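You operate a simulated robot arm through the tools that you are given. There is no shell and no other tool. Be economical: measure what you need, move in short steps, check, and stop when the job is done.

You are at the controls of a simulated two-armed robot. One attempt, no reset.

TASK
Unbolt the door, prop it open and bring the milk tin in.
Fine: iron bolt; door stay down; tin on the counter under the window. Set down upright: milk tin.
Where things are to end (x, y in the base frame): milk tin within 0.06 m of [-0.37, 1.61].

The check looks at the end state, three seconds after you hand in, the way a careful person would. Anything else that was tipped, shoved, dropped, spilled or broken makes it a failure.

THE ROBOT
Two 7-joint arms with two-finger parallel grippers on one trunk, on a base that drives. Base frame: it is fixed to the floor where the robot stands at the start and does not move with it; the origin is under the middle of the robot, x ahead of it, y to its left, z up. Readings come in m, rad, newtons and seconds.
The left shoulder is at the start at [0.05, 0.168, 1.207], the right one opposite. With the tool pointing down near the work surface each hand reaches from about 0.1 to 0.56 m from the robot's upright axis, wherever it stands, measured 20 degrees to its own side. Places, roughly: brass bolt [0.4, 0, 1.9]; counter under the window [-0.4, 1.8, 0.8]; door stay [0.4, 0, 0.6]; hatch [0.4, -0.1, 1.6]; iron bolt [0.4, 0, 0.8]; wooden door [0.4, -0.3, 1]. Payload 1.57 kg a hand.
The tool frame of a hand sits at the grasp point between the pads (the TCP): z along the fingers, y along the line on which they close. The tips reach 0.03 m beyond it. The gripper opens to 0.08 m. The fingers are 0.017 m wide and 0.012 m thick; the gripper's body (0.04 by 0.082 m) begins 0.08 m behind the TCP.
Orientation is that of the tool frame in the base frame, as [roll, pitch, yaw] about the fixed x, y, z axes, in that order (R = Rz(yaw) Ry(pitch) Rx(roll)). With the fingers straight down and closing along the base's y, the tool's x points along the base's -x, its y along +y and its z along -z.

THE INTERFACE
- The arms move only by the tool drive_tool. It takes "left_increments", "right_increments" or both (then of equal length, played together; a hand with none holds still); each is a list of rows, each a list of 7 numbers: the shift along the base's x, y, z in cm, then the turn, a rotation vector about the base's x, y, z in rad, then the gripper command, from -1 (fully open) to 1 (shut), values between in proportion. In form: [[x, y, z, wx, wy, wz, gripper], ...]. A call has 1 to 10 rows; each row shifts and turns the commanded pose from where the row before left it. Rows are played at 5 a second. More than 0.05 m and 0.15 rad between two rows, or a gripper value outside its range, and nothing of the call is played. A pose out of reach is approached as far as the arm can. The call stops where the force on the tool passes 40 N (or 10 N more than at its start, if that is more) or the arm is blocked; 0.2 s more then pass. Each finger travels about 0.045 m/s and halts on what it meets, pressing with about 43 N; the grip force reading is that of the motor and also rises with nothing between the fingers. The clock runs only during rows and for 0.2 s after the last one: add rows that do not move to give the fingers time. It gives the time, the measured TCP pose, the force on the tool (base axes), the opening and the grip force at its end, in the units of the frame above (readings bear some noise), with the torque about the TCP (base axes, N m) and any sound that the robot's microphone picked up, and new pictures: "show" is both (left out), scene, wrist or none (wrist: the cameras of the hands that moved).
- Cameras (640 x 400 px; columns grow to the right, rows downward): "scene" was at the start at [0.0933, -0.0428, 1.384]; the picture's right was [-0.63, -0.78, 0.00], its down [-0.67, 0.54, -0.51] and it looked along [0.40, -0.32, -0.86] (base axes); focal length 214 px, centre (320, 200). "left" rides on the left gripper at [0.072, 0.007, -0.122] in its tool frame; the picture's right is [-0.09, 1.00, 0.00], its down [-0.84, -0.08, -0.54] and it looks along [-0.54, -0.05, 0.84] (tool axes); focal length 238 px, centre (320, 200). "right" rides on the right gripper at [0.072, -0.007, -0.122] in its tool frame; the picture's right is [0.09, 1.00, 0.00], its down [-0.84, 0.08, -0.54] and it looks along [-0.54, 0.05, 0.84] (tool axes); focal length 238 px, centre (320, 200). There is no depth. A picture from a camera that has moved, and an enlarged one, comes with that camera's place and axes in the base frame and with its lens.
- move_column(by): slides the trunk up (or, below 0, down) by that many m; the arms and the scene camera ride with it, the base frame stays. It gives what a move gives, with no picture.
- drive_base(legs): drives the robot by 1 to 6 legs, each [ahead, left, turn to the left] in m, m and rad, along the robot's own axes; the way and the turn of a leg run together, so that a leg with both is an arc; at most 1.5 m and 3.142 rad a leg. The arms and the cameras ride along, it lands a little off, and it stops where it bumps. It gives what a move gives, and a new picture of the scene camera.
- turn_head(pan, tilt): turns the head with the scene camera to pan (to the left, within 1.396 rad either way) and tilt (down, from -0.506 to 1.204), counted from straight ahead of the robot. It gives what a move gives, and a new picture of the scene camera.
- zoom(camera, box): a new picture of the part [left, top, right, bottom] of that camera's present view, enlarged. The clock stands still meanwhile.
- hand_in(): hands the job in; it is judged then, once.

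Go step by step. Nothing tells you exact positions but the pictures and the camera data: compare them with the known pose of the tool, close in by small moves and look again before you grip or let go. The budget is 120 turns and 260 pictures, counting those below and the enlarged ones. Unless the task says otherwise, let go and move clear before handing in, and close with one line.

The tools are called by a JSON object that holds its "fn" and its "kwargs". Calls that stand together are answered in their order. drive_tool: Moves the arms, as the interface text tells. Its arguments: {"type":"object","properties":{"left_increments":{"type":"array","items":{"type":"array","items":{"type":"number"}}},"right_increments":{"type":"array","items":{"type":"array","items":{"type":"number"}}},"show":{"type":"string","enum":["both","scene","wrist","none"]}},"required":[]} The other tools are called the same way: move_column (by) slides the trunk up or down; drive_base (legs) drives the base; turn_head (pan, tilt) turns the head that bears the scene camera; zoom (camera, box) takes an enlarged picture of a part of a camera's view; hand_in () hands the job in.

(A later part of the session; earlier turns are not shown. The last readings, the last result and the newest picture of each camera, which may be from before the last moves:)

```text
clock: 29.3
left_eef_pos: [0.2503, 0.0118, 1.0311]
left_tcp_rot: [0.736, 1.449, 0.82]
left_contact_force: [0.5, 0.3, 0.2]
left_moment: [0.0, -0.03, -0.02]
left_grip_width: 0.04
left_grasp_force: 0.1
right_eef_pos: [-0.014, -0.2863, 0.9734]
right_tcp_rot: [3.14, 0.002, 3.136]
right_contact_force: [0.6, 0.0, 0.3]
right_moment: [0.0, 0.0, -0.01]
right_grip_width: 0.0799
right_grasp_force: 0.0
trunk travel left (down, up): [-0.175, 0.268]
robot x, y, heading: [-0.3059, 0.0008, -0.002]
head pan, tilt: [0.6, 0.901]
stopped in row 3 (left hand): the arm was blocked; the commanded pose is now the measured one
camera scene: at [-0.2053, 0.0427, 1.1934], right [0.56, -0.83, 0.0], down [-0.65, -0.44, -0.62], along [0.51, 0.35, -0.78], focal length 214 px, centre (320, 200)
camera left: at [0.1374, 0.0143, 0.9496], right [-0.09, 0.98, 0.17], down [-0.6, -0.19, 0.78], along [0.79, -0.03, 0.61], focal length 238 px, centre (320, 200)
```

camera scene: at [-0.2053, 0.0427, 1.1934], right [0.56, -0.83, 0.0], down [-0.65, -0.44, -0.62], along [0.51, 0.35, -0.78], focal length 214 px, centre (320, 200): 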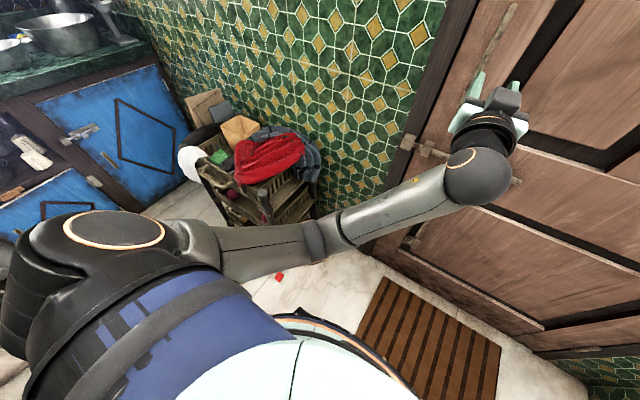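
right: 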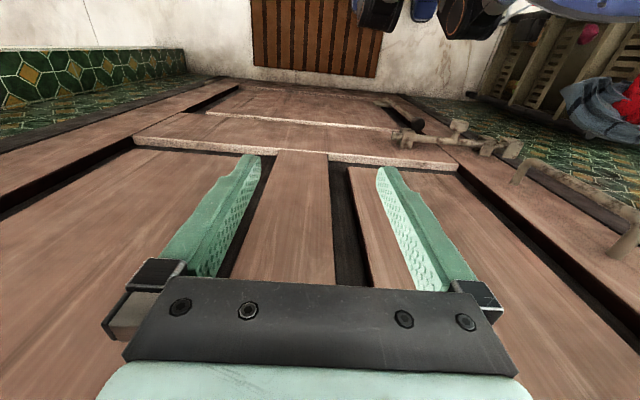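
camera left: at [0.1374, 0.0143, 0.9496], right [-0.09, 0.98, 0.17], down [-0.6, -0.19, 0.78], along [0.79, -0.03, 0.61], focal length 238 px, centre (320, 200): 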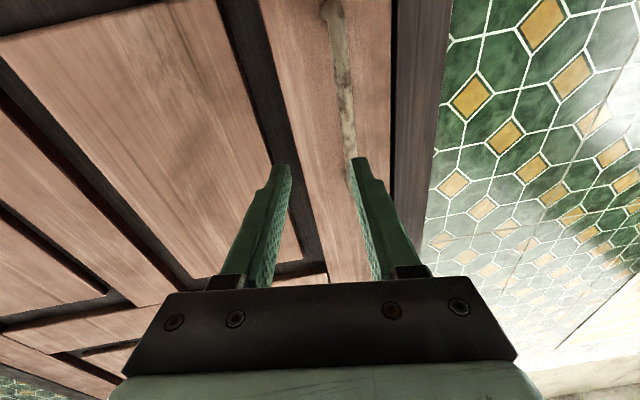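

{"fn": "drive_tool", "kwargs": {"left_increments": [[0, 0, 1, 0, 0.14, 0, 0], [0, 0, 1, 0, 0.14, 0, 0], [-1, 0, 1, 0, 0.14, 0, 0], [-1, 0, 1, 0, 0.14, 0, 0], [-2, 0, 1, 0, 0.14, 0, 0], [-2, 0, 1, 0, 0.1, 0, 0], [0, 0, 0, 0, 0, 0, 0]]}}

```text
clock: 30.9
left_eef_pos: [0.2514, 0.005, 1.0727]
left_tcp_rot: [2.966, 0.845, 3.007]
left_contact_force: [-0.8, 0.8, 0.0]
left_moment: [0.0, -0.02, 0.0]
left_grip_width: 0.0402
left_grasp_force: 0.1
left hand out of reach, approached as far as the arm can: row 5, 6
right_eef_pos: [-0.0155, -0.2867, 0.9741]
right_tcp_rot: [-3.141, 0.0, 3.137]
right_contact_force: [0.1, 0.6, -0.3]
right_moment: [0.0, 0.05, 0.02]
right_grip_width: 0.0801
right_grasp_force: 0.1
trunk travel left (down, up): [-0.175, 0.268]
robot x, y, heading: [-0.3035, -0.0019, -0.001]
head pan, tilt: [0.6, 0.901]
camera scene: at [-0.2055, 0.0427, 1.1934], right [0.56, -0.83, 0.0], down [-0.65, -0.44, -0.62], along [0.51, 0.35, -0.78], focal length 214 px, centre (320, 200)
camera left: at [0.1139, 0.0079, 1.0984], right [0.06, 0.98, 0.18], down [0.14, -0.19, 0.97], along [0.99, -0.03, -0.15], focal length 238 px, centre (320, 200)
```

scene: 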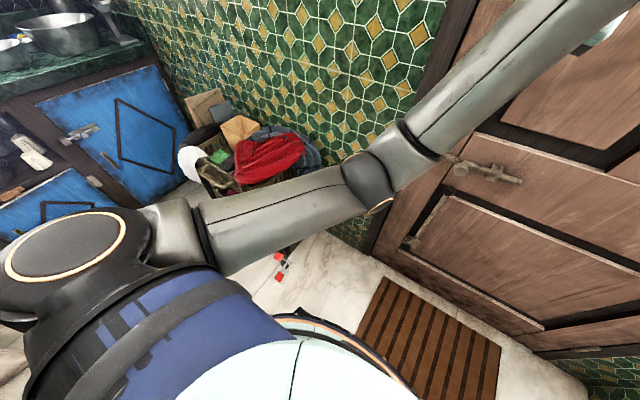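
left: 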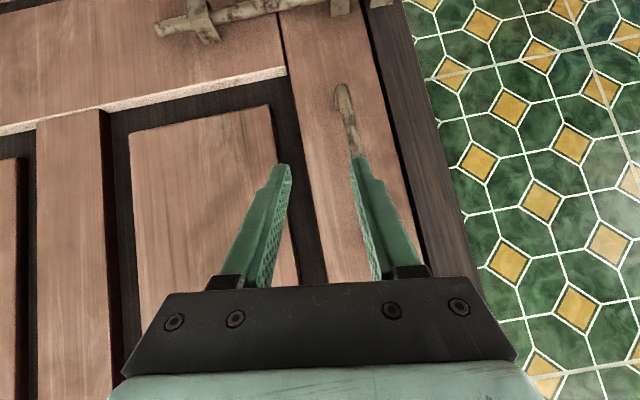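

The wrist, not the elbow, runs into a limit when the hand points forward this close in. I back the base a further 0.15 m for room.

{"fn": "drive_base", "kwargs": {"legs": [[-0.15, 0, 0]]}}

{"fn": "turn_head", "kwargs": {"pan": 0.0, "tilt": 0.5}}

{"fn": "drive_tool", "kwargs": {"left_increments": [[3, 0, -3, 0, -0.06, 0, 1], [3, 0, -3, 0, -0.06, 0, 1], [2, 0.5, -4, 0.05, -0.06, 0.05, 1], [2, 0.5, -4, 0.05, -0.06, 0.05, 1], [2, 0.5, -4, 0.05, -0.06, 0, 1], [2, 0.5, -4, 0, 0, 0, 1], [0, 0, 0, 0, 0, 0, 1]]}}

```text
clock: 32.3
left_eef_pos: [0.1037, 0.0057, 1.0724]
left_tcp_rot: [2.964, 0.847, 3.009]
left_contact_force: [-0.7, -0.5, 0.3]
left_moment: [0.0, 0.0, -0.02]
left_grip_width: 0.0399
left_grasp_force: 0.1
right_eef_pos: [-0.1633, -0.2862, 0.974]
right_tcp_rot: [3.141, 0.002, 3.138]
right_contact_force: [-0.6, 0.0, -0.9]
right_moment: [-0.04, 0.0, 0.0]
right_grip_width: 0.0799
right_grasp_force: 0.1
trunk travel left (down, up): [-0.175, 0.268]
robot x, y, heading: [-0.4573, 0.0034, -0.007]
head pan, tilt: [0.6, 0.901]
camera scene: at [-0.3538, 0.0432, 1.1935], right [0.56, -0.83, 0.0], down [-0.65, -0.44, -0.62], along [0.51, 0.35, -0.78], focal length 214 px, centre (320, 200)
```

scene: 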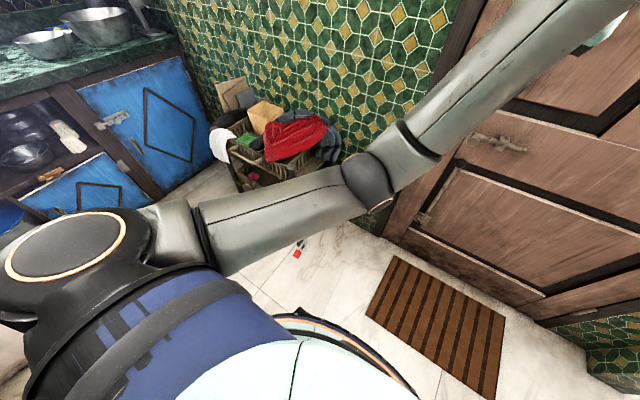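

```text
clock: 33.3
left_eef_pos: [0.1025, 0.0046, 1.0717]
left_tcp_rot: [2.963, 0.847, 3.008]
left_contact_force: [-0.2, 0.0, -0.2]
left_moment: [0.01, 0.04, 0.01]
left_grip_width: 0.0402
left_grasp_force: 0.0
right_eef_pos: [-0.1629, -0.2869, 0.9735]
right_tcp_rot: [-3.141, 0.002, 3.139]
right_contact_force: [0.4, 0.3, 0.0]
right_moment: [0.02, -0.02, 0.0]
right_grip_width: 0.0802
right_grasp_force: 0.1
trunk travel left (down, up): [-0.175, 0.268]
robot x, y, heading: [-0.458, -0.0012, -0.006]
head pan, tilt: [0.0, 0.499]
camera scene: at [-0.325, 0.0005, 1.2272], right [0.0, -1.0, 0.0], down [-0.48, 0.0, -0.88], along [0.88, 0.0, -0.48], focal length 214 px, centre (320, 200)
```

scene: 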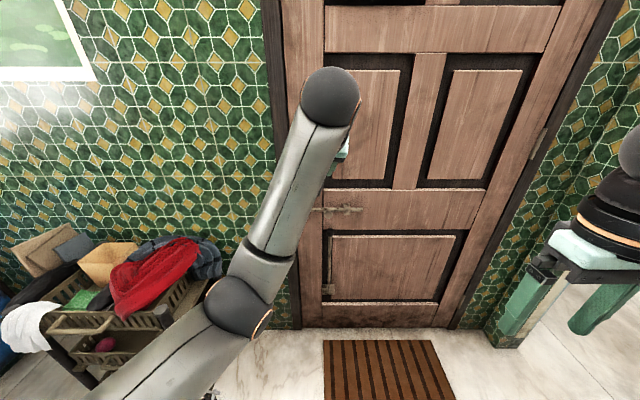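

```text
clock: 34.9
left_eef_pos: [0.2415, 0.0207, 0.8524]
left_tcp_rot: [2.562, 1.106, 2.762]
left_contact_force: [-0.7, 0.5, -0.5]
left_moment: [-0.01, -0.01, 0.05]
left_grip_width: 0.0002
left_grasp_force: 21.2
right_eef_pos: [-0.1626, -0.2859, 0.9734]
right_tcp_rot: [-3.141, 0.0, 3.137]
right_contact_force: [-0.1, -0.3, 0.1]
right_moment: [0.01, -0.01, 0.04]
right_grip_width: 0.0797
right_grasp_force: 0.2
trunk travel left (down, up): [-0.175, 0.268]
robot x, y, heading: [-0.4537, 0.0009, 0.001]
head pan, tilt: [0.0, 0.499]
camera scene: at [-0.325, 0.0005, 1.2273], right [0.0, -1.0, 0.0], down [-0.48, 0.0, -0.88], along [0.88, 0.0, -0.48], focal length 214 px, centre (320, 200)
camera left: at [0.1032, 0.0114, 0.8351], right [-0.11, 0.94, 0.33], down [-0.13, -0.34, 0.93], along [0.99, 0.06, 0.15], focal length 238 px, centre (320, 200)
```

scene: 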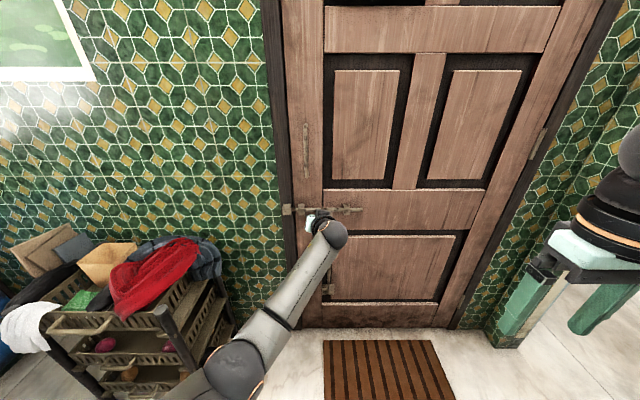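
left: 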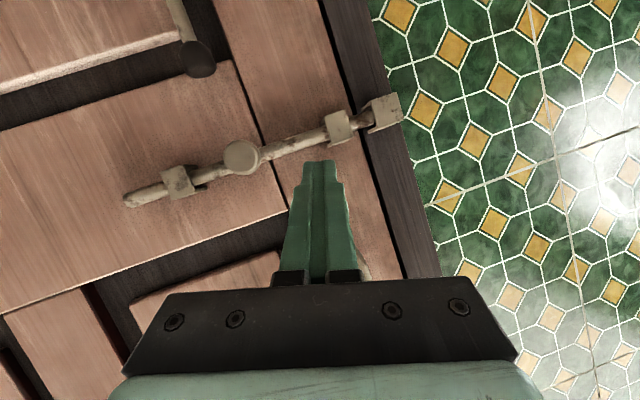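

{"fn": "drive_tool", "kwargs": {"left_increments": [[0, 0, -1, -0.11, 0, -0.04, 1], [0, 0, -1, -0.11, 0, -0.04, 1], [1, 0, -1, -0.11, 0, -0.03, 1], [2, -0.5, -1, 0, 0, 0, 1], [0, 0, 0, 0, 0, 0, 1]], "show": "wrist"}}

```text
clock: 36.1
left_eef_pos: [0.2731, 0.0175, 0.8107]
left_tcp_rot: [-2.947, 1.134, -2.928]
left_contact_force: [0.2, 0.4, -0.2]
left_moment: [0.0, 0.01, 0.02]
left_grip_width: 0.0
left_grasp_force: 20.6
right_eef_pos: [-0.1627, -0.2856, 0.9739]
right_tcp_rot: [3.141, -0.001, 3.138]
right_contact_force: [-0.1, -0.4, -1.5]
right_moment: [0.01, -0.02, 0.05]
right_grip_width: 0.0798
right_grasp_force: 0.1
trunk travel left (down, up): [-0.175, 0.268]
robot x, y, heading: [-0.4544, 0.0044, 0.0]
head pan, tilt: [0.0, 0.499]
camera left: at [0.1336, 0.019, 0.7957], right [0.0, 1.0, 0.0], down [-0.15, 0.0, 0.99], along [0.99, 0.0, 0.15], focal length 238 px, centre (320, 200)
```

left: 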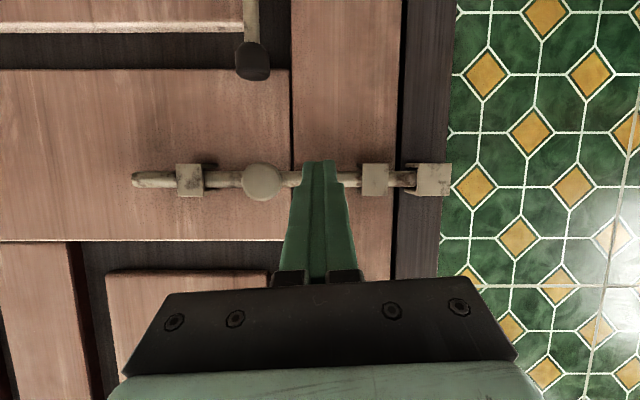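

The hand is square and sits left of the knob (now y ≈ -0.030). I go in and push right.

{"fn": "drive_tool", "kwargs": {"left_increments": [[2.5, 0, 0, 0, 0, 0, 1], [2.2, 0, 0, 0, 0, 0, 1], [0, -1.5, 0, 0, 0, 0, 1], [0, -1.5, 0, 0, 0, 0, 1], [0, -1.5, 0, 0, 0, 0, 1], [0, -1.5, 0, 0, 0, 0, 1], [0, -0.5, 0, 0, 0, 0, 1], [0, 0, 0, 0, 0, 0, 1]], "show": "wrist"}}

```text
clock: 37.9
left_eef_pos: [0.2967, -0.0195, 0.8117]
left_tcp_rot: [-2.949, 1.135, -2.927]
left_contact_force: [0.2, 1.8, -0.4]
left_moment: [0.07, 0.04, 0.03]
left_grip_width: 0.0001
left_grasp_force: 21.2
left hand out of reach, approached as far as the arm can: row 2, 3, 4, 5, 6
right_eef_pos: [-0.1626, -0.2851, 0.9741]
right_tcp_rot: [3.141, 0.0, 3.139]
right_contact_force: [-0.2, 0.1, 0.4]
right_moment: [0.01, 0.0, 0.01]
right_grip_width: 0.0799
right_grasp_force: 0.1
trunk travel left (down, up): [-0.175, 0.268]
robot x, y, heading: [-0.4527, 0.0003, -0.002]
head pan, tilt: [0.0, 0.499]
camera left: at [0.1574, -0.0198, 0.7961], right [0.0, 1.0, 0.0], down [-0.14, 0.0, 0.99], along [0.99, 0.0, 0.14], focal length 238 px, centre (320, 200)
```

left: 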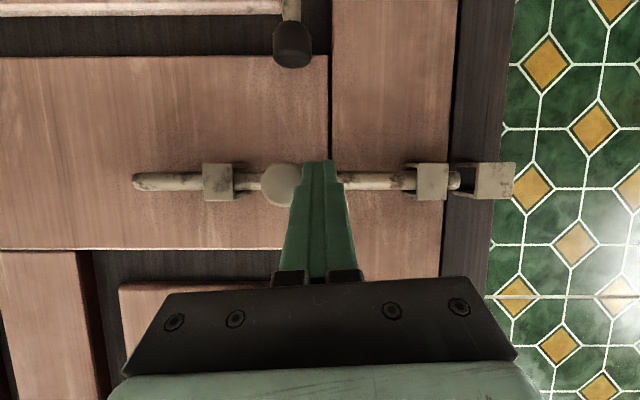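

{"fn": "drive_base", "kwargs": {"legs": [[0.03, 0, 0]]}}

{"fn": "drive_tool", "kwargs": {"left_increments": [[0, -1, 0, 0, 0, 0, 1], [0, -1, 0, 0, 0, 0, 1], [0, -1, 0, 0, 0, 0, 1], [0, 0, 0, 0, 0, 0, 1]], "show": "wrist"}}

```text
clock: 38.8
left_eef_pos: [0.3256, -0.0178, 0.8112]
left_tcp_rot: [-2.957, 1.131, -2.929]
left_contact_force: [-1.6, 0.8, -0.2]
left_moment: [0.02, 0.03, 0.01]
left_grip_width: 0.0
left_grasp_force: 21.3
right_eef_pos: [-0.1327, -0.2851, 0.9728]
right_tcp_rot: [3.141, -0.001, 3.139]
right_contact_force: [0.6, 0.1, 0.5]
right_moment: [0.04, 0.02, 0.02]
right_grip_width: 0.0798
right_grasp_force: 0.0
trunk travel left (down, up): [-0.175, 0.268]
robot x, y, heading: [-0.4262, 0.0003, -0.002]
head pan, tilt: [0.0, 0.499]
stopped in leg 1: the force on the tool passed its limit (the readings are from after the stop); the commanded pose is now the measured one
camera scene: at [-0.2949, 0.0007, 1.2273], right [0.0, -1.0, 0.0], down [-0.48, 0.0, -0.88], along [0.88, 0.0, -0.48], focal length 214 px, centre (320, 200)
```

scene: 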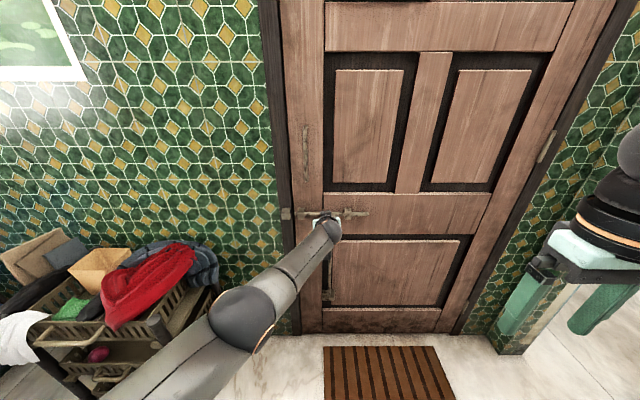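

```text
clock: 39.8
left_eef_pos: [0.32, -0.0196, 0.8125]
left_tcp_rot: [-2.96, 1.13, -2.927]
left_contact_force: [-2.3, 21.9, 2.7]
left_moment: [0.13, -0.02, -0.13]
left_grip_width: 0.0
left_grasp_force: 20.8
left hand out of reach, approached as far as the arm can: row 1, 2, 3
right_eef_pos: [-0.1314, -0.2834, 0.975]
right_tcp_rot: [-3.139, 0.0, 3.139]
right_contact_force: [0.1, 0.1, 0.3]
right_moment: [-0.04, -0.01, -0.01]
right_grip_width: 0.08
right_grasp_force: 0.0
trunk travel left (down, up): [-0.175, 0.268]
robot x, y, heading: [-0.4319, 0.0018, -0.002]
head pan, tilt: [0.0, 0.499]
camera left: at [0.1816, -0.0217, 0.7968], right [-0.01, 1.0, 0.01], down [-0.14, -0.01, 0.99], along [0.99, 0.01, 0.14], focal length 238 px, centre (320, 200)
```

left: 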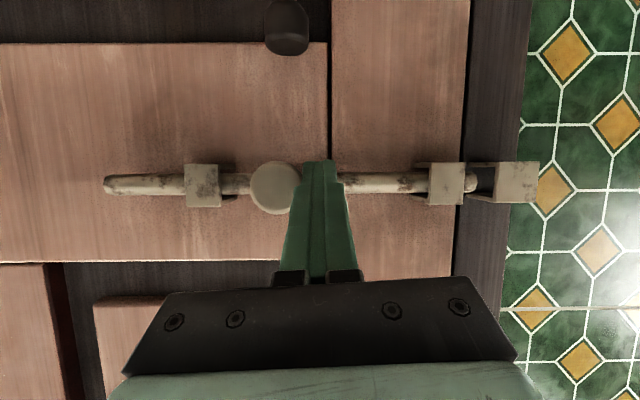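

The knob is at about y -0.050 and resists with 22 N, which looks like its end stop. I check from the head whether the tip is clear of the keeper.

{"fn": "zoom", "kwargs": {"camera": "scene", "box": [270, 190, 350, 240]}}

{"fn": "zoom", "kwargs": {"camera": "left", "box": [400, 140, 560, 240]}}

```text
8.00 times, centred on (310, 215) of scene
camera zoom: at [-0.2953, 0.0026, 1.2274], right [0.0, -1.0, 0.0], down [-0.48, 0.0, -0.88], along [0.88, 0.0, -0.48], focal length 1716 px, centre (400, 80)
```

zoom: 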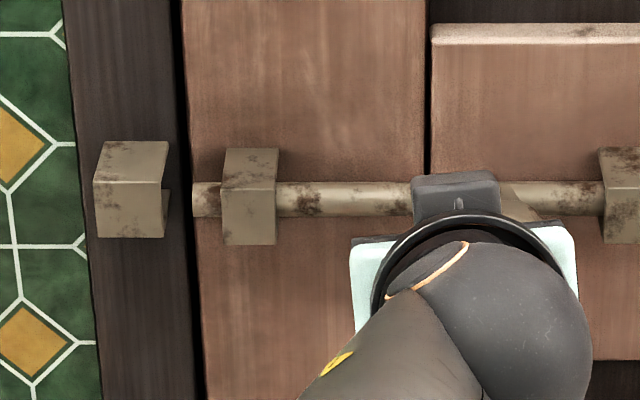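

```text
4.00 times, centred on (480, 190) of left
camera zoom: at [0.1816, -0.0217, 0.7968], right [-0.01, 1.0, 0.01], down [-0.14, -0.01, 0.99], along [0.99, 0.01, 0.14], focal length 953 px, centre (-320, 240)
```

zoom: 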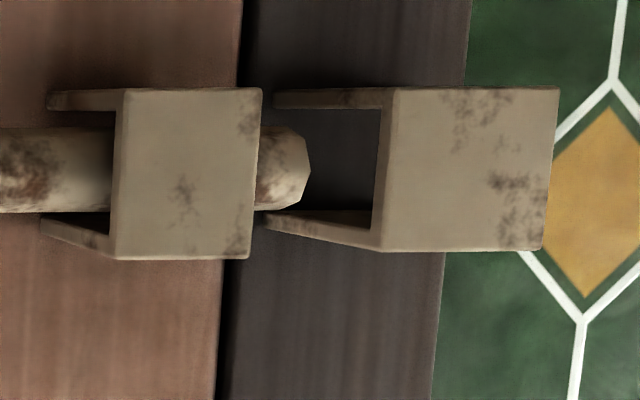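

The tip is about 1 cm clear of the keeper, so the bolt is drawn. Now I leave the knob and take the hand up to the handle, opened.

{"fn": "drive_tool", "kwargs": {"left_increments": [[0, 2, 0, 0, 0, 0, 1], [-2.5, 1, 0, 0, 0, 0, 1], [-2.5, 0, 0, 0, 0, 0, 1], [0, 1, 4, 0, 0, 0, 0], [0, 1, 4, 0, -0.05, 0, -0.5], [0, 1, 4, 0, -0.1, 0, -1], [0, 0.5, 4, 0, -0.1, 0, -1], [0, 0, 4, 0, -0.1, 0, -1], [0, 0, 2, 0, 0, 0, -1], [0, 0, 0, 0, 0, 0, -1]]}}

```text
clock: 42.0
left_eef_pos: [0.2698, 0.04, 1.0317]
left_tcp_rot: [-2.306, 1.452, -2.294]
left_contact_force: [-0.1, -0.5, 0.6]
left_moment: [-0.01, 0.0, 0.02]
left_grip_width: 0.08
left_grasp_force: 0.0
right_eef_pos: [-0.131, -0.2849, 0.9735]
right_tcp_rot: [-3.142, -0.001, 3.137]
right_contact_force: [0.7, -0.5, -0.3]
right_moment: [-0.01, 0.0, 0.01]
right_grip_width: 0.08
right_grasp_force: 0.1
trunk travel left (down, up): [-0.175, 0.268]
robot x, y, heading: [-0.4272, 0.0038, 0.001]
head pan, tilt: [0.0, 0.499]
camera scene: at [-0.2948, 0.0006, 1.2273], right [0.0, -1.0, 0.0], down [-0.48, 0.0, -0.88], along [0.88, 0.0, -0.48], focal length 214 px, centre (320, 200)
camera left: at [0.1438, 0.0395, 0.9691], right [-0.01, 1.0, 0.0], down [-0.47, -0.01, 0.88], along [0.88, 0.01, 0.47], focal length 238 px, centre (320, 200)
```

scene: 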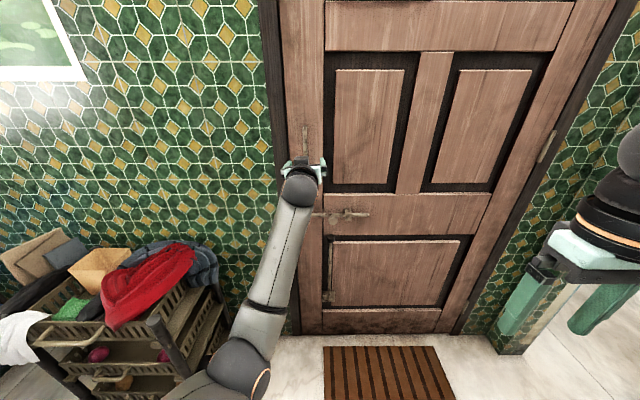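
left: 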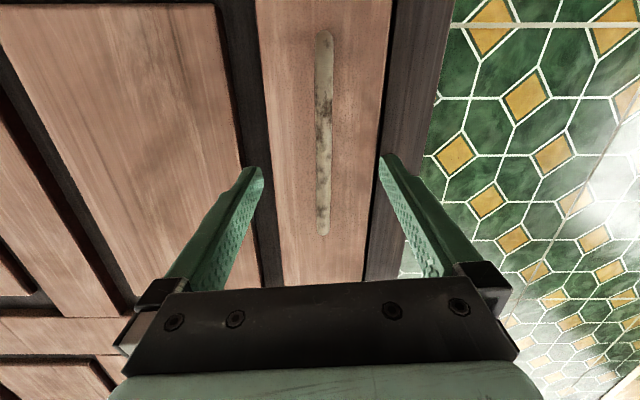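

The handle bar is at y ≈ 0.045, z 0.95–1.11. I go in around its middle.

{"fn": "drive_tool", "kwargs": {"left_increments": [[2, 0.4, 0, 0, 0, 0, -1], [2, 0, 0, 0, 0, 0, -1], [2, 0, 0, 0, 0, 0, -1], [1, 0, 0, 0, 0, 0, -1], [0, 0, 0, 0, 0, 0, -1]]}}

{"fn": "zoom", "kwargs": {"camera": "scene", "box": [260, 110, 380, 210]}}

```text
clock: 43.2
left_eef_pos: [0.3379, 0.0435, 1.0333]
left_tcp_rot: [-2.308, 1.452, -2.297]
left_contact_force: [0.9, -0.1, 0.6]
left_moment: [0.04, -0.02, -0.01]
left_grip_width: 0.0801
left_grasp_force: 0.0
right_eef_pos: [-0.1319, -0.2844, 0.9731]
right_tcp_rot: [3.14, -0.002, 3.137]
right_contact_force: [0.6, 0.8, 0.0]
right_moment: [0.0, 0.01, 0.01]
right_grip_width: 0.08
right_grasp_force: 0.1
trunk travel left (down, up): [-0.175, 0.268]
robot x, y, heading: [-0.4263, 0.0011, -0.005]
head pan, tilt: [0.0, 0.499]
camera scene: at [-0.2948, 0.0006, 1.2273], right [0.0, -1.0, 0.0], down [-0.48, 0.0, -0.88], along [0.88, 0.0, -0.48], focal length 214 px, centre (320, 200)
camera left: at [0.213, 0.0423, 0.9693], right [-0.01, 1.0, 0.0], down [-0.47, -0.01, 0.88], along [0.88, 0.01, 0.47], focal length 238 px, centre (320, 200)
```

scene: 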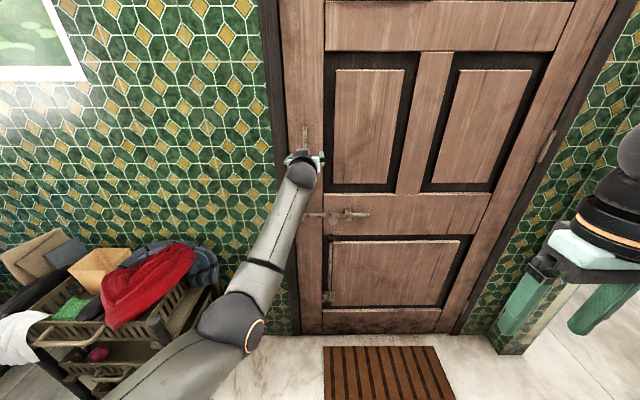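
left: 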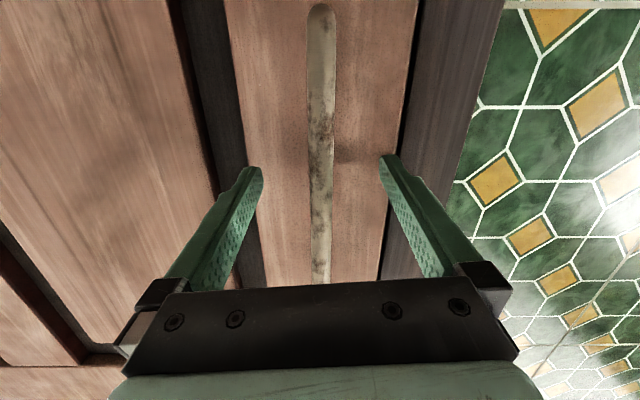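

```text
4.00 times, centred on (320, 160) of scene
camera zoom: at [-0.2948, 0.0006, 1.2273], right [0.0, -1.0, 0.0], down [-0.48, 0.0, -0.88], along [0.88, 0.0, -0.48], focal length 858 px, centre (320, 360)
```

zoom: 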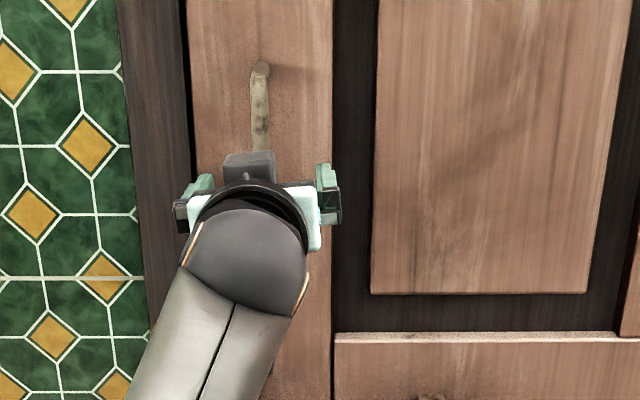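

{"fn": "drive_tool", "kwargs": {"left_increments": [[0.8, 0.1, 0, 0, 0, 0, -1], [0, 0, 0, 0, 0, 0, 1], [0, 0, 0, 0, 0, 0, 1], [0, 0, 0, 0, 0, 0, 1], [0, 0, 0, 0, 0, 0, 1], [0, 0, 0, 0, 0, 0, 1], [0, 0, 0, 0, 0, 0, 1]], "show": "wrist"}}

```text
clock: 44.8
left_eef_pos: [0.345, 0.0446, 1.0302]
left_tcp_rot: [-2.316, 1.452, -2.307]
left_contact_force: [1.3, 0.6, 0.3]
left_moment: [0.44, 0.2, 0.0]
left_grip_width: 0.014
left_grasp_force: 30.7
right_eef_pos: [-0.1308, -0.2861, 0.9739]
right_tcp_rot: [3.141, -0.001, 3.138]
right_contact_force: [0.0, 0.1, 0.1]
right_moment: [-0.02, 0.01, -0.03]
right_grip_width: 0.0801
right_grasp_force: 0.1
trunk travel left (down, up): [-0.175, 0.268]
robot x, y, heading: [-0.4264, -0.0024, -0.007]
head pan, tilt: [0.0, 0.499]
camera left: at [0.2208, 0.0432, 0.9687], right [-0.01, 1.0, 0.0], down [-0.47, -0.01, 0.88], along [0.88, 0.01, 0.47], focal length 238 px, centre (320, 200)
```

left: 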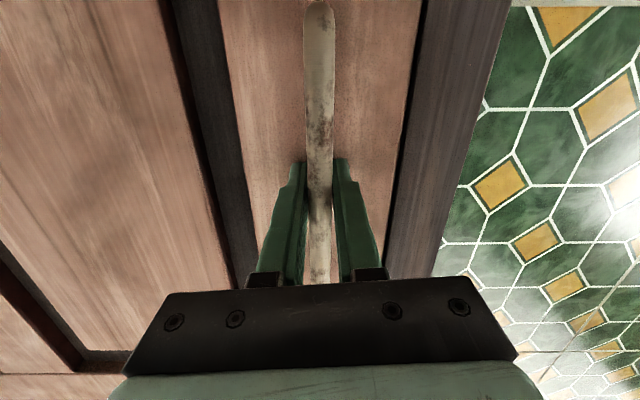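

The handle is held. I swing the robot rigidly about the hinge axis (≈ (0.39, -0.73)) in one small arc to test that the door moves.

{"fn": "drive_base", "kwargs": {"legs": [[-0.088, -0.098, 0.12]]}}

```text
clock: 46.1
left_eef_pos: [0.2542, 0.034, 1.0296]
left_tcp_rot: [-2.315, 1.45, -2.182]
left_contact_force: [3.0, -14.5, 0.6]
left_moment: [0.42, 0.65, 0.18]
left_grip_width: 0.0142
left_grasp_force: 30.4
right_eef_pos: [-0.1792, -0.3497, 0.9727]
right_tcp_rot: [3.14, 0.001, -3.02]
right_contact_force: [-1.0, -0.1, -0.3]
right_moment: [-0.01, 0.0, -0.01]
right_grip_width: 0.0799
right_grasp_force: 0.0
trunk travel left (down, up): [-0.175, 0.268]
robot x, y, heading: [-0.5079, -0.0961, 0.123]
head pan, tilt: [0.0, 0.499]
camera scene: at [-0.376, -0.0865, 1.2273], right [0.12, -0.99, 0.0], down [-0.48, -0.06, -0.88], along [0.87, 0.11, -0.48], focal length 214 px, centre (320, 200)
```

scene: 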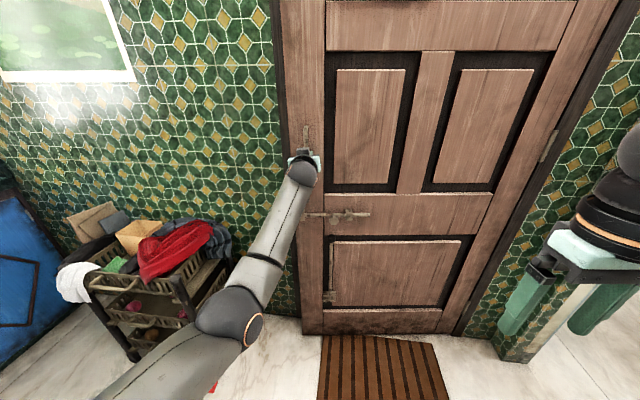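

The door follows. I continue the arc in small legs.

{"fn": "drive_base", "kwargs": {"legs": [[-0.107, -0.127, 0.15], [-0.107, -0.123, 0.15]]}}

```text
clock: 48.6
left_eef_pos: [0.0362, -0.0377, 1.0308]
left_tcp_rot: [-2.304, 1.45, -1.865]
left_contact_force: [-11.7, 24.0, 2.7]
left_moment: [0.27, 0.63, -0.41]
left_grip_width: 0.014
left_grasp_force: 30.3
right_eef_pos: [-0.2649, -0.5381, 0.9739]
right_tcp_rot: [-3.137, 0.0, -2.723]
right_contact_force: [0.1, 0.7, 0.2]
right_moment: [-0.01, 0.01, -0.03]
right_grip_width: 0.0802
right_grasp_force: 0.1
trunk travel left (down, up): [-0.175, 0.268]
robot x, y, heading: [-0.6481, -0.3993, 0.422]
head pan, tilt: [0.0, 0.499]
camera scene: at [-0.5314, -0.3429, 1.2274], right [0.41, -0.91, 0.0], down [-0.44, -0.2, -0.88], along [0.8, 0.36, -0.48], focal length 214 px, centre (320, 200)
```

scene: 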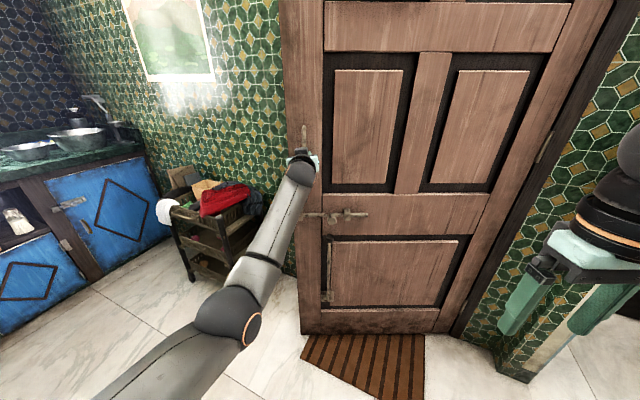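

Fitting the handle's path puts the hinge at about (0.39, -0.74). I continue with a small outward correction.

{"fn": "drive_base", "kwargs": {"legs": [[-0.118, -0.114, 0.15], [-0.11, -0.121, 0.15], [-0.11, -0.121, 0.15]]}}

```text
clock: 52.1
left_eef_pos: [-0.2331, -0.268, 1.0323]
left_tcp_rot: [-2.333, 1.452, -1.465]
left_contact_force: [26.7, -17.0, -2.2]
left_moment: [0.18, 0.67, 0.49]
left_grip_width: 0.0143
left_grasp_force: 30.2
right_eef_pos: [-0.2976, -0.8419, 0.9715]
right_tcp_rot: [3.14, 0.0, -2.281]
right_contact_force: [0.8, -0.7, 0.1]
right_moment: [0.01, 0.01, 0.02]
right_grip_width: 0.08
right_grasp_force: 0.0
trunk travel left (down, up): [-0.175, 0.268]
robot x, y, heading: [-0.7073, -0.8791, 0.86]
head pan, tilt: [0.0, 0.499]
camera scene: at [-0.6192, -0.7811, 1.2272], right [0.76, -0.65, 0.0], down [-0.31, -0.36, -0.88], along [0.57, 0.67, -0.48], focal length 214 px, centre (320, 200)
```

scene: 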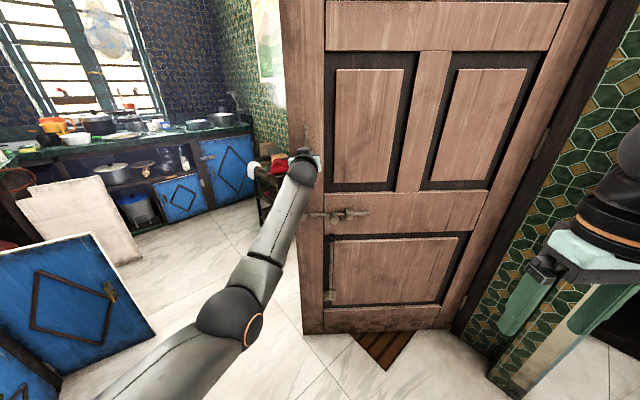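

{"fn": "drive_base", "kwargs": {"legs": [[-0.104, -0.126, 0.15], [-0.11, -0.121, 0.15], [-0.11, -0.121, 0.15]]}}

```text
clock: 54.9
left_eef_pos: [-0.339, -0.4711, 1.032]
left_tcp_rot: [-2.316, 1.451, -1.161]
left_contact_force: [1.6, -0.7, -1.4]
left_moment: [0.43, 0.46, -0.02]
left_grip_width: 0.0142
left_grasp_force: 30.8
right_eef_pos: [-0.2355, -1.0303, 0.9739]
right_tcp_rot: [-3.14, 0.003, -1.975]
right_contact_force: [-0.2, 0.3, 0.1]
right_moment: [0.0, 0.01, 0.0]
right_grip_width: 0.0798
right_grasp_force: 0.0
trunk travel left (down, up): [-0.175, 0.268]
robot x, y, heading: [-0.6168, -1.1906, 1.171]
head pan, tilt: [0.0, 0.499]
stopped in leg 3: the force on the tool passed its limit (the readings are from after the stop); the commanded pose is now the measured one
camera scene: at [-0.5623, -1.0695, 1.2273], right [0.92, -0.39, 0.0], down [-0.19, -0.44, -0.88], along [0.34, 0.81, -0.48], focal length 214 px, centre (320, 200)
```

scene: 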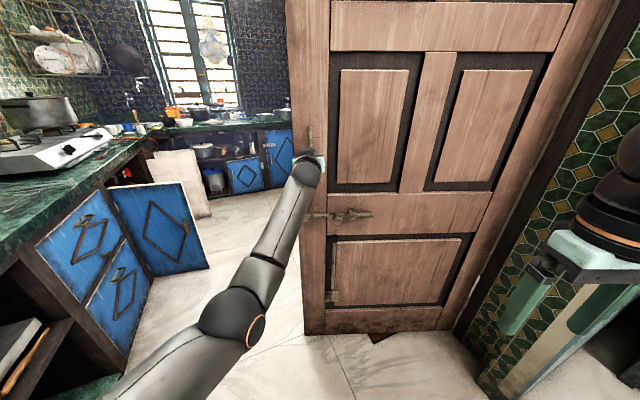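

{"fn": "drive_base", "kwargs": {"legs": [[-0.085, -0.1, 0.12]]}}

```text
clock: 56.2
left_eef_pos: [-0.3612, -0.5514, 1.0307]
left_tcp_rot: [-2.303, 1.447, -1.024]
left_contact_force: [13.4, -2.2, -1.8]
left_moment: [-0.35, 0.64, 0.19]
left_grip_width: 0.0141
left_grasp_force: 30.9
right_eef_pos: [-0.1913, -1.093, 0.9727]
right_tcp_rot: [3.139, -0.001, -1.852]
right_contact_force: [1.0, 0.0, 0.2]
right_moment: [-0.02, -0.02, 0.0]
right_grip_width: 0.0801
right_grasp_force: 0.2
trunk travel left (down, up): [-0.175, 0.268]
robot x, y, heading: [-0.548, -1.3005, 1.288]
head pan, tilt: [0.0, 0.499]
camera scene: at [-0.5103, -1.1723, 1.2272], right [0.96, -0.28, 0.0], down [-0.13, -0.46, -0.88], along [0.24, 0.84, -0.48], focal length 214 px, centre (320, 200)
```

scene: 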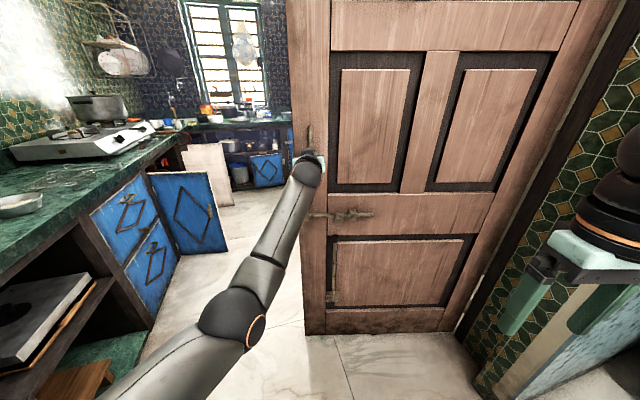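

{"fn": "drive_base", "kwargs": {"legs": [[-0.083, -0.1, 0.12]]}}

```text
clock: 57.5
left_eef_pos: [-0.376, -0.6374, 1.0305]
left_tcp_rot: [-2.294, 1.446, -0.889]
left_contact_force: [-15.6, 1.6, 0.2]
left_moment: [-0.63, 0.62, -0.13]
left_grip_width: 0.0141
left_grasp_force: 30.3
right_eef_pos: [-0.1392, -1.1555, 0.9745]
right_tcp_rot: [-3.138, 0.001, -1.728]
right_contact_force: [0.2, -0.4, 0.1]
right_moment: [-0.02, -0.02, 0.02]
right_grip_width: 0.0802
right_grasp_force: 0.1
trunk travel left (down, up): [-0.175, 0.268]
robot x, y, heading: [-0.4696, -1.4018, 1.412]
head pan, tilt: [0.0, 0.499]
camera scene: at [-0.4472, -1.2717, 1.2273], right [0.99, -0.16, 0.0], down [-0.07, -0.47, -0.88], along [0.14, 0.87, -0.48], focal length 214 px, centre (320, 200)
```

scene: 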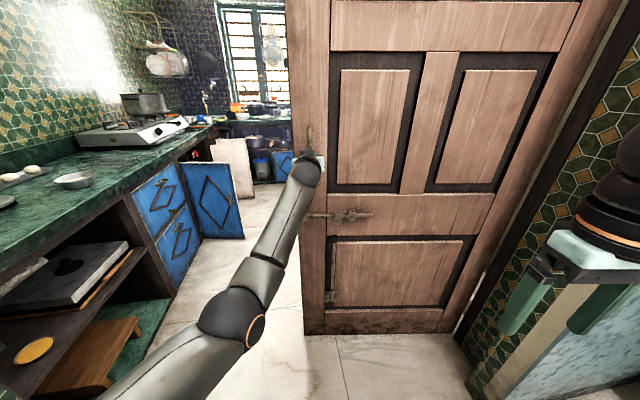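

{"fn": "drive_base", "kwargs": {"legs": [[-0.075, -0.078, 0.1]]}}

{"fn": "turn_head", "kwargs": {"pan": 0.0, "tilt": 0.95}}

```text
clock: 58.6
left_eef_pos: [-0.3787, -0.7145, 1.0312]
left_tcp_rot: [-2.307, 1.444, -0.805]
left_contact_force: [7.3, 0.1, -0.2]
left_moment: [-0.37, 0.56, 0.11]
left_grip_width: 0.0142
left_grasp_force: 30.9
right_eef_pos: [-0.0948, -1.2067, 0.9733]
right_tcp_rot: [3.141, 0.0, -1.632]
right_contact_force: [-0.3, -0.5, 0.2]
right_moment: [0.01, 0.01, -0.01]
right_grip_width: 0.0799
right_grasp_force: 0.1
trunk travel left (down, up): [-0.175, 0.268]
robot x, y, heading: [-0.4015, -1.4873, 1.514]
head pan, tilt: [0.0, 0.499]
camera scene: at [-0.3894, -1.3546, 1.2273], right [1.0, -0.06, 0.0], down [-0.03, -0.48, -0.88], along [0.05, 0.88, -0.48], focal length 214 px, centre (320, 200)
```

scene: 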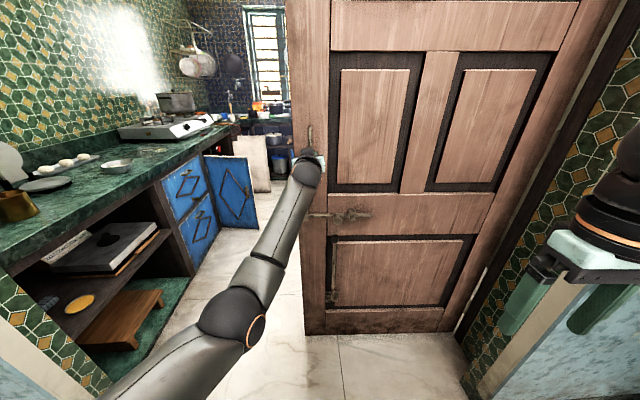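

```text
clock: 59.5
left_eef_pos: [-0.3792, -0.7165, 1.0308]
left_tcp_rot: [-2.301, 1.445, -0.803]
left_contact_force: [2.9, -0.1, -0.6]
left_moment: [0.08, 0.58, 0.06]
left_grip_width: 0.0142
left_grasp_force: 30.6
right_eef_pos: [-0.0955, -1.2076, 0.9734]
right_tcp_rot: [-3.141, 0.0, -1.631]
right_contact_force: [-0.5, -0.4, 0.0]
right_moment: [0.0, -0.01, 0.02]
right_grip_width: 0.0798
right_grasp_force: 0.1
trunk travel left (down, up): [-0.175, 0.268]
robot x, y, heading: [-0.4023, -1.4827, 1.514]
head pan, tilt: [0.0, 0.949]
camera scene: at [-0.391, -1.3728, 1.1898], right [1.0, -0.06, 0.0], down [-0.05, -0.81, -0.58], along [0.03, 0.58, -0.81], focal length 214 px, centre (320, 200)
```

scene: 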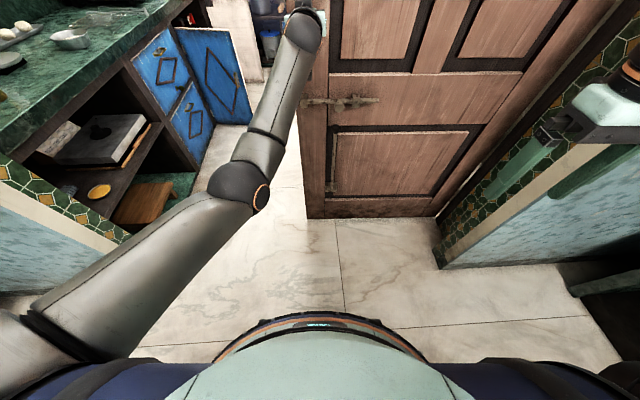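

The door stands about 86° open. I keep the left hand on the handle and look for the stay to lower it with the right hand.

{"fn": "zoom", "kwargs": {"camera": "scene", "box": [280, 80, 420, 220]}}

{"fn": "turn_head", "kwargs": {"pan": 0.35, "tilt": 0.7}}

{"fn": "zoom", "kwargs": {"camera": "scene", "box": [360, 100, 520, 240]}}

```text
2.86 times, centred on (350, 150) of scene
camera zoom: at [-0.391, -1.3728, 1.1898], right [1.0, -0.06, 0.0], down [-0.05, -0.81, -0.58], along [0.03, 0.58, -0.81], focal length 613 px, centre (234, 343)
```

zoom: 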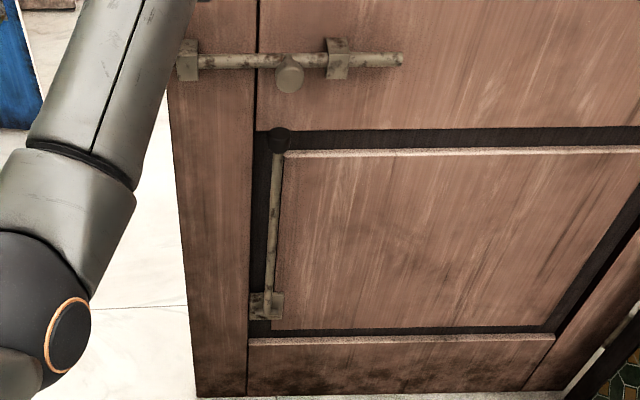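

```text
clock: 60.4
left_eef_pos: [-0.3798, -0.7156, 1.0312]
left_tcp_rot: [-2.303, 1.445, -0.804]
left_contact_force: [3.7, 0.1, -1.1]
left_moment: [0.17, 0.55, 0.04]
left_grip_width: 0.0144
left_grasp_force: 30.9
right_eef_pos: [-0.0948, -1.207, 0.9734]
right_tcp_rot: [3.141, 0.001, -1.631]
right_contact_force: [0.2, 0.3, -0.7]
right_moment: [-0.01, 0.0, 0.01]
right_grip_width: 0.08
right_grasp_force: 0.0
trunk travel left (down, up): [-0.175, 0.268]
robot x, y, heading: [-0.3977, -1.4837, 1.509]
head pan, tilt: [0.351, 0.7]
camera scene: at [-0.4196, -1.3641, 1.2095], right [0.96, 0.29, 0.0], down [0.18, -0.62, -0.76], along [-0.22, 0.73, -0.64], focal length 214 px, centre (320, 200)
```

scene: 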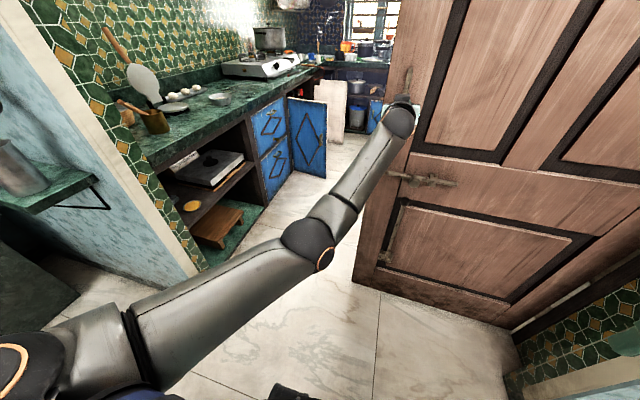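

```text
2.86 times, centred on (440, 170) of scene
camera zoom: at [-0.4196, -1.3641, 1.2095], right [0.96, 0.29, 0.0], down [0.18, -0.62, -0.76], along [-0.22, 0.73, -0.64], focal length 613 px, centre (-23, 286)
```

zoom: 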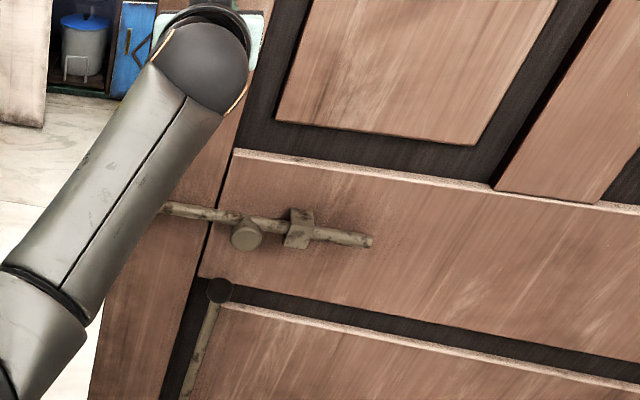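

The stay's foot is at about (-0.30, -0.725, 0.73) with its rod running down to a pivot near z 0.34. I let go of the handle, draw the left hand clear and swing the right hand level, watching whether the door holds.

{"fn": "drive_tool", "kwargs": {"left_increments": [[0, 0, 0, 0, 0, 0, -1], [0, 0, 0, 0, 0, 0, -1], [0, 0, 0, 0, 0, 0, -1], [0, 0, 0, 0, 0, 0, -1], [0, -2, 0, 0, 0, 0, -1], [0, -3, 0, 0, 0, 0, -1], [0, -3, 0, 0, 0, 0, -1]], "show": "both"}}

{"fn": "drive_tool", "kwargs": {"right_increments": [[0, 3, 0, 0, 0, 0, -1], [0, 3, 0, 0, 0, 0, -1], [0, 3, 0, 0.15, 0, 0, -1], [0, 3, 0, 0.15, 0, 0, -1], [-1, 3, 0, 0.15, 0, 0, -1], [-1, 3, 0, 0.15, 0, 0, -1], [-1, 3, 0, 0.15, 0, 0, -1], [-1, 3, 0, 0.15, 0, 0, -1], [-1, 3, 0, 0.15, 0, 0, -1], [0, 0, 0, 0.1, 0, 0, -1]]}}

```text
clock: 62.0
left_eef_pos: [-0.3826, -0.7962, 1.0325]
left_tcp_rot: [-2.301, 1.446, -0.8]
left_contact_force: [-0.3, -0.5, -0.6]
left_moment: [-0.03, -0.01, 0.03]
left_grip_width: 0.08
left_grasp_force: 0.0
right_eef_pos: [-0.0958, -1.2072, 0.9741]
right_tcp_rot: [-3.14, 0.0, -1.633]
right_contact_force: [0.7, -0.8, -0.1]
right_moment: [-0.03, 0.01, -0.02]
right_grip_width: 0.0801
right_grasp_force: 0.1
trunk travel left (down, up): [-0.175, 0.268]
robot x, y, heading: [-0.4019, -1.4853, 1.518]
head pan, tilt: [0.351, 0.7]
camera scene: at [-0.4204, -1.3642, 1.2096], right [0.96, 0.29, 0.0], down [0.18, -0.62, -0.77], along [-0.22, 0.73, -0.64], focal length 214 px, centre (320, 200)
camera left: at [-0.3892, -0.9237, 0.9698], right [-1.0, 0.07, 0.0], down [-0.03, -0.47, 0.88], along [0.06, 0.88, 0.47], focal length 238 px, centre (320, 200)
```

scene: 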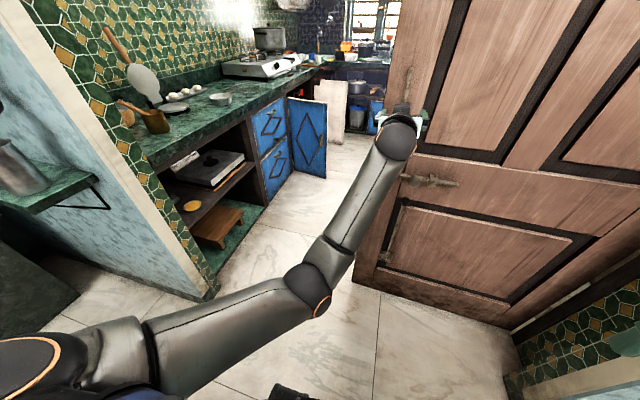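
left: 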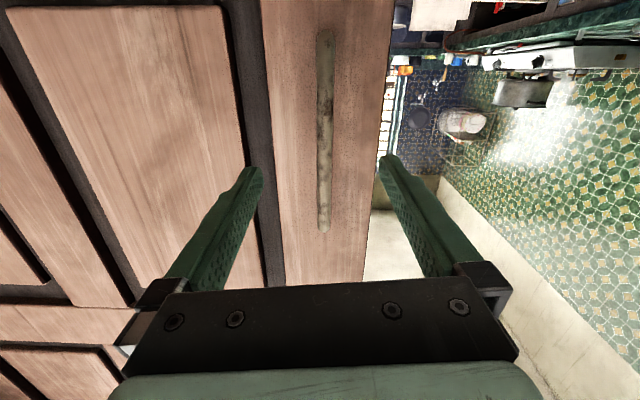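

```text
clock: 64.2
left_eef_pos: [-0.3801, -0.7974, 1.0309]
left_tcp_rot: [-2.297, 1.444, -0.796]
left_contact_force: [0.8, 0.8, 0.3]
left_moment: [0.01, -0.03, -0.01]
left_grip_width: 0.0804
left_grasp_force: 0.0
right_eef_pos: [-0.1474, -0.9378, 0.9741]
right_tcp_rot: [3.007, 1.149, -1.72]
right_contact_force: [0.3, 0.6, 0.4]
right_moment: [0.03, -0.03, -0.01]
right_grip_width: 0.08
right_grasp_force: 0.1
trunk travel left (down, up): [-0.175, 0.268]
robot x, y, heading: [-0.4005, -1.4837, 1.515]
head pan, tilt: [0.351, 0.7]
camera scene: at [-0.4202, -1.3641, 1.2096], right [0.96, 0.29, 0.0], down [0.18, -0.62, -0.76], along [-0.22, 0.73, -0.64], focal length 214 px, centre (320, 200)
camera right: at [-0.1435, -1.0783, 0.957], right [-1.0, -0.01, -0.03], down [-0.03, -0.15, 0.99], along [-0.02, 0.99, 0.15], focal length 238 px, centre (320, 200)
```

scene: 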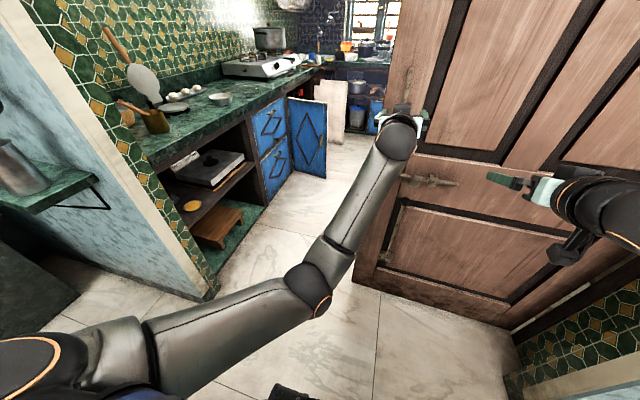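
right: 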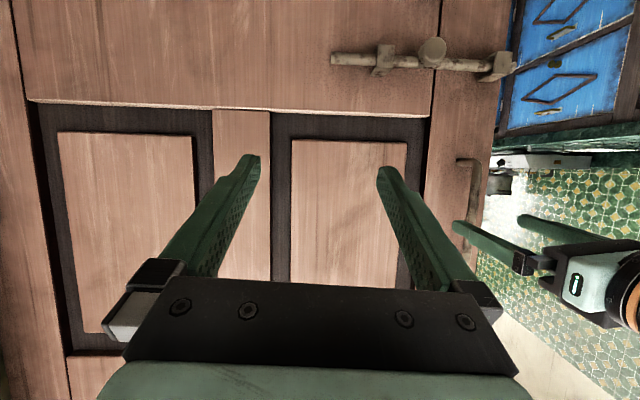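

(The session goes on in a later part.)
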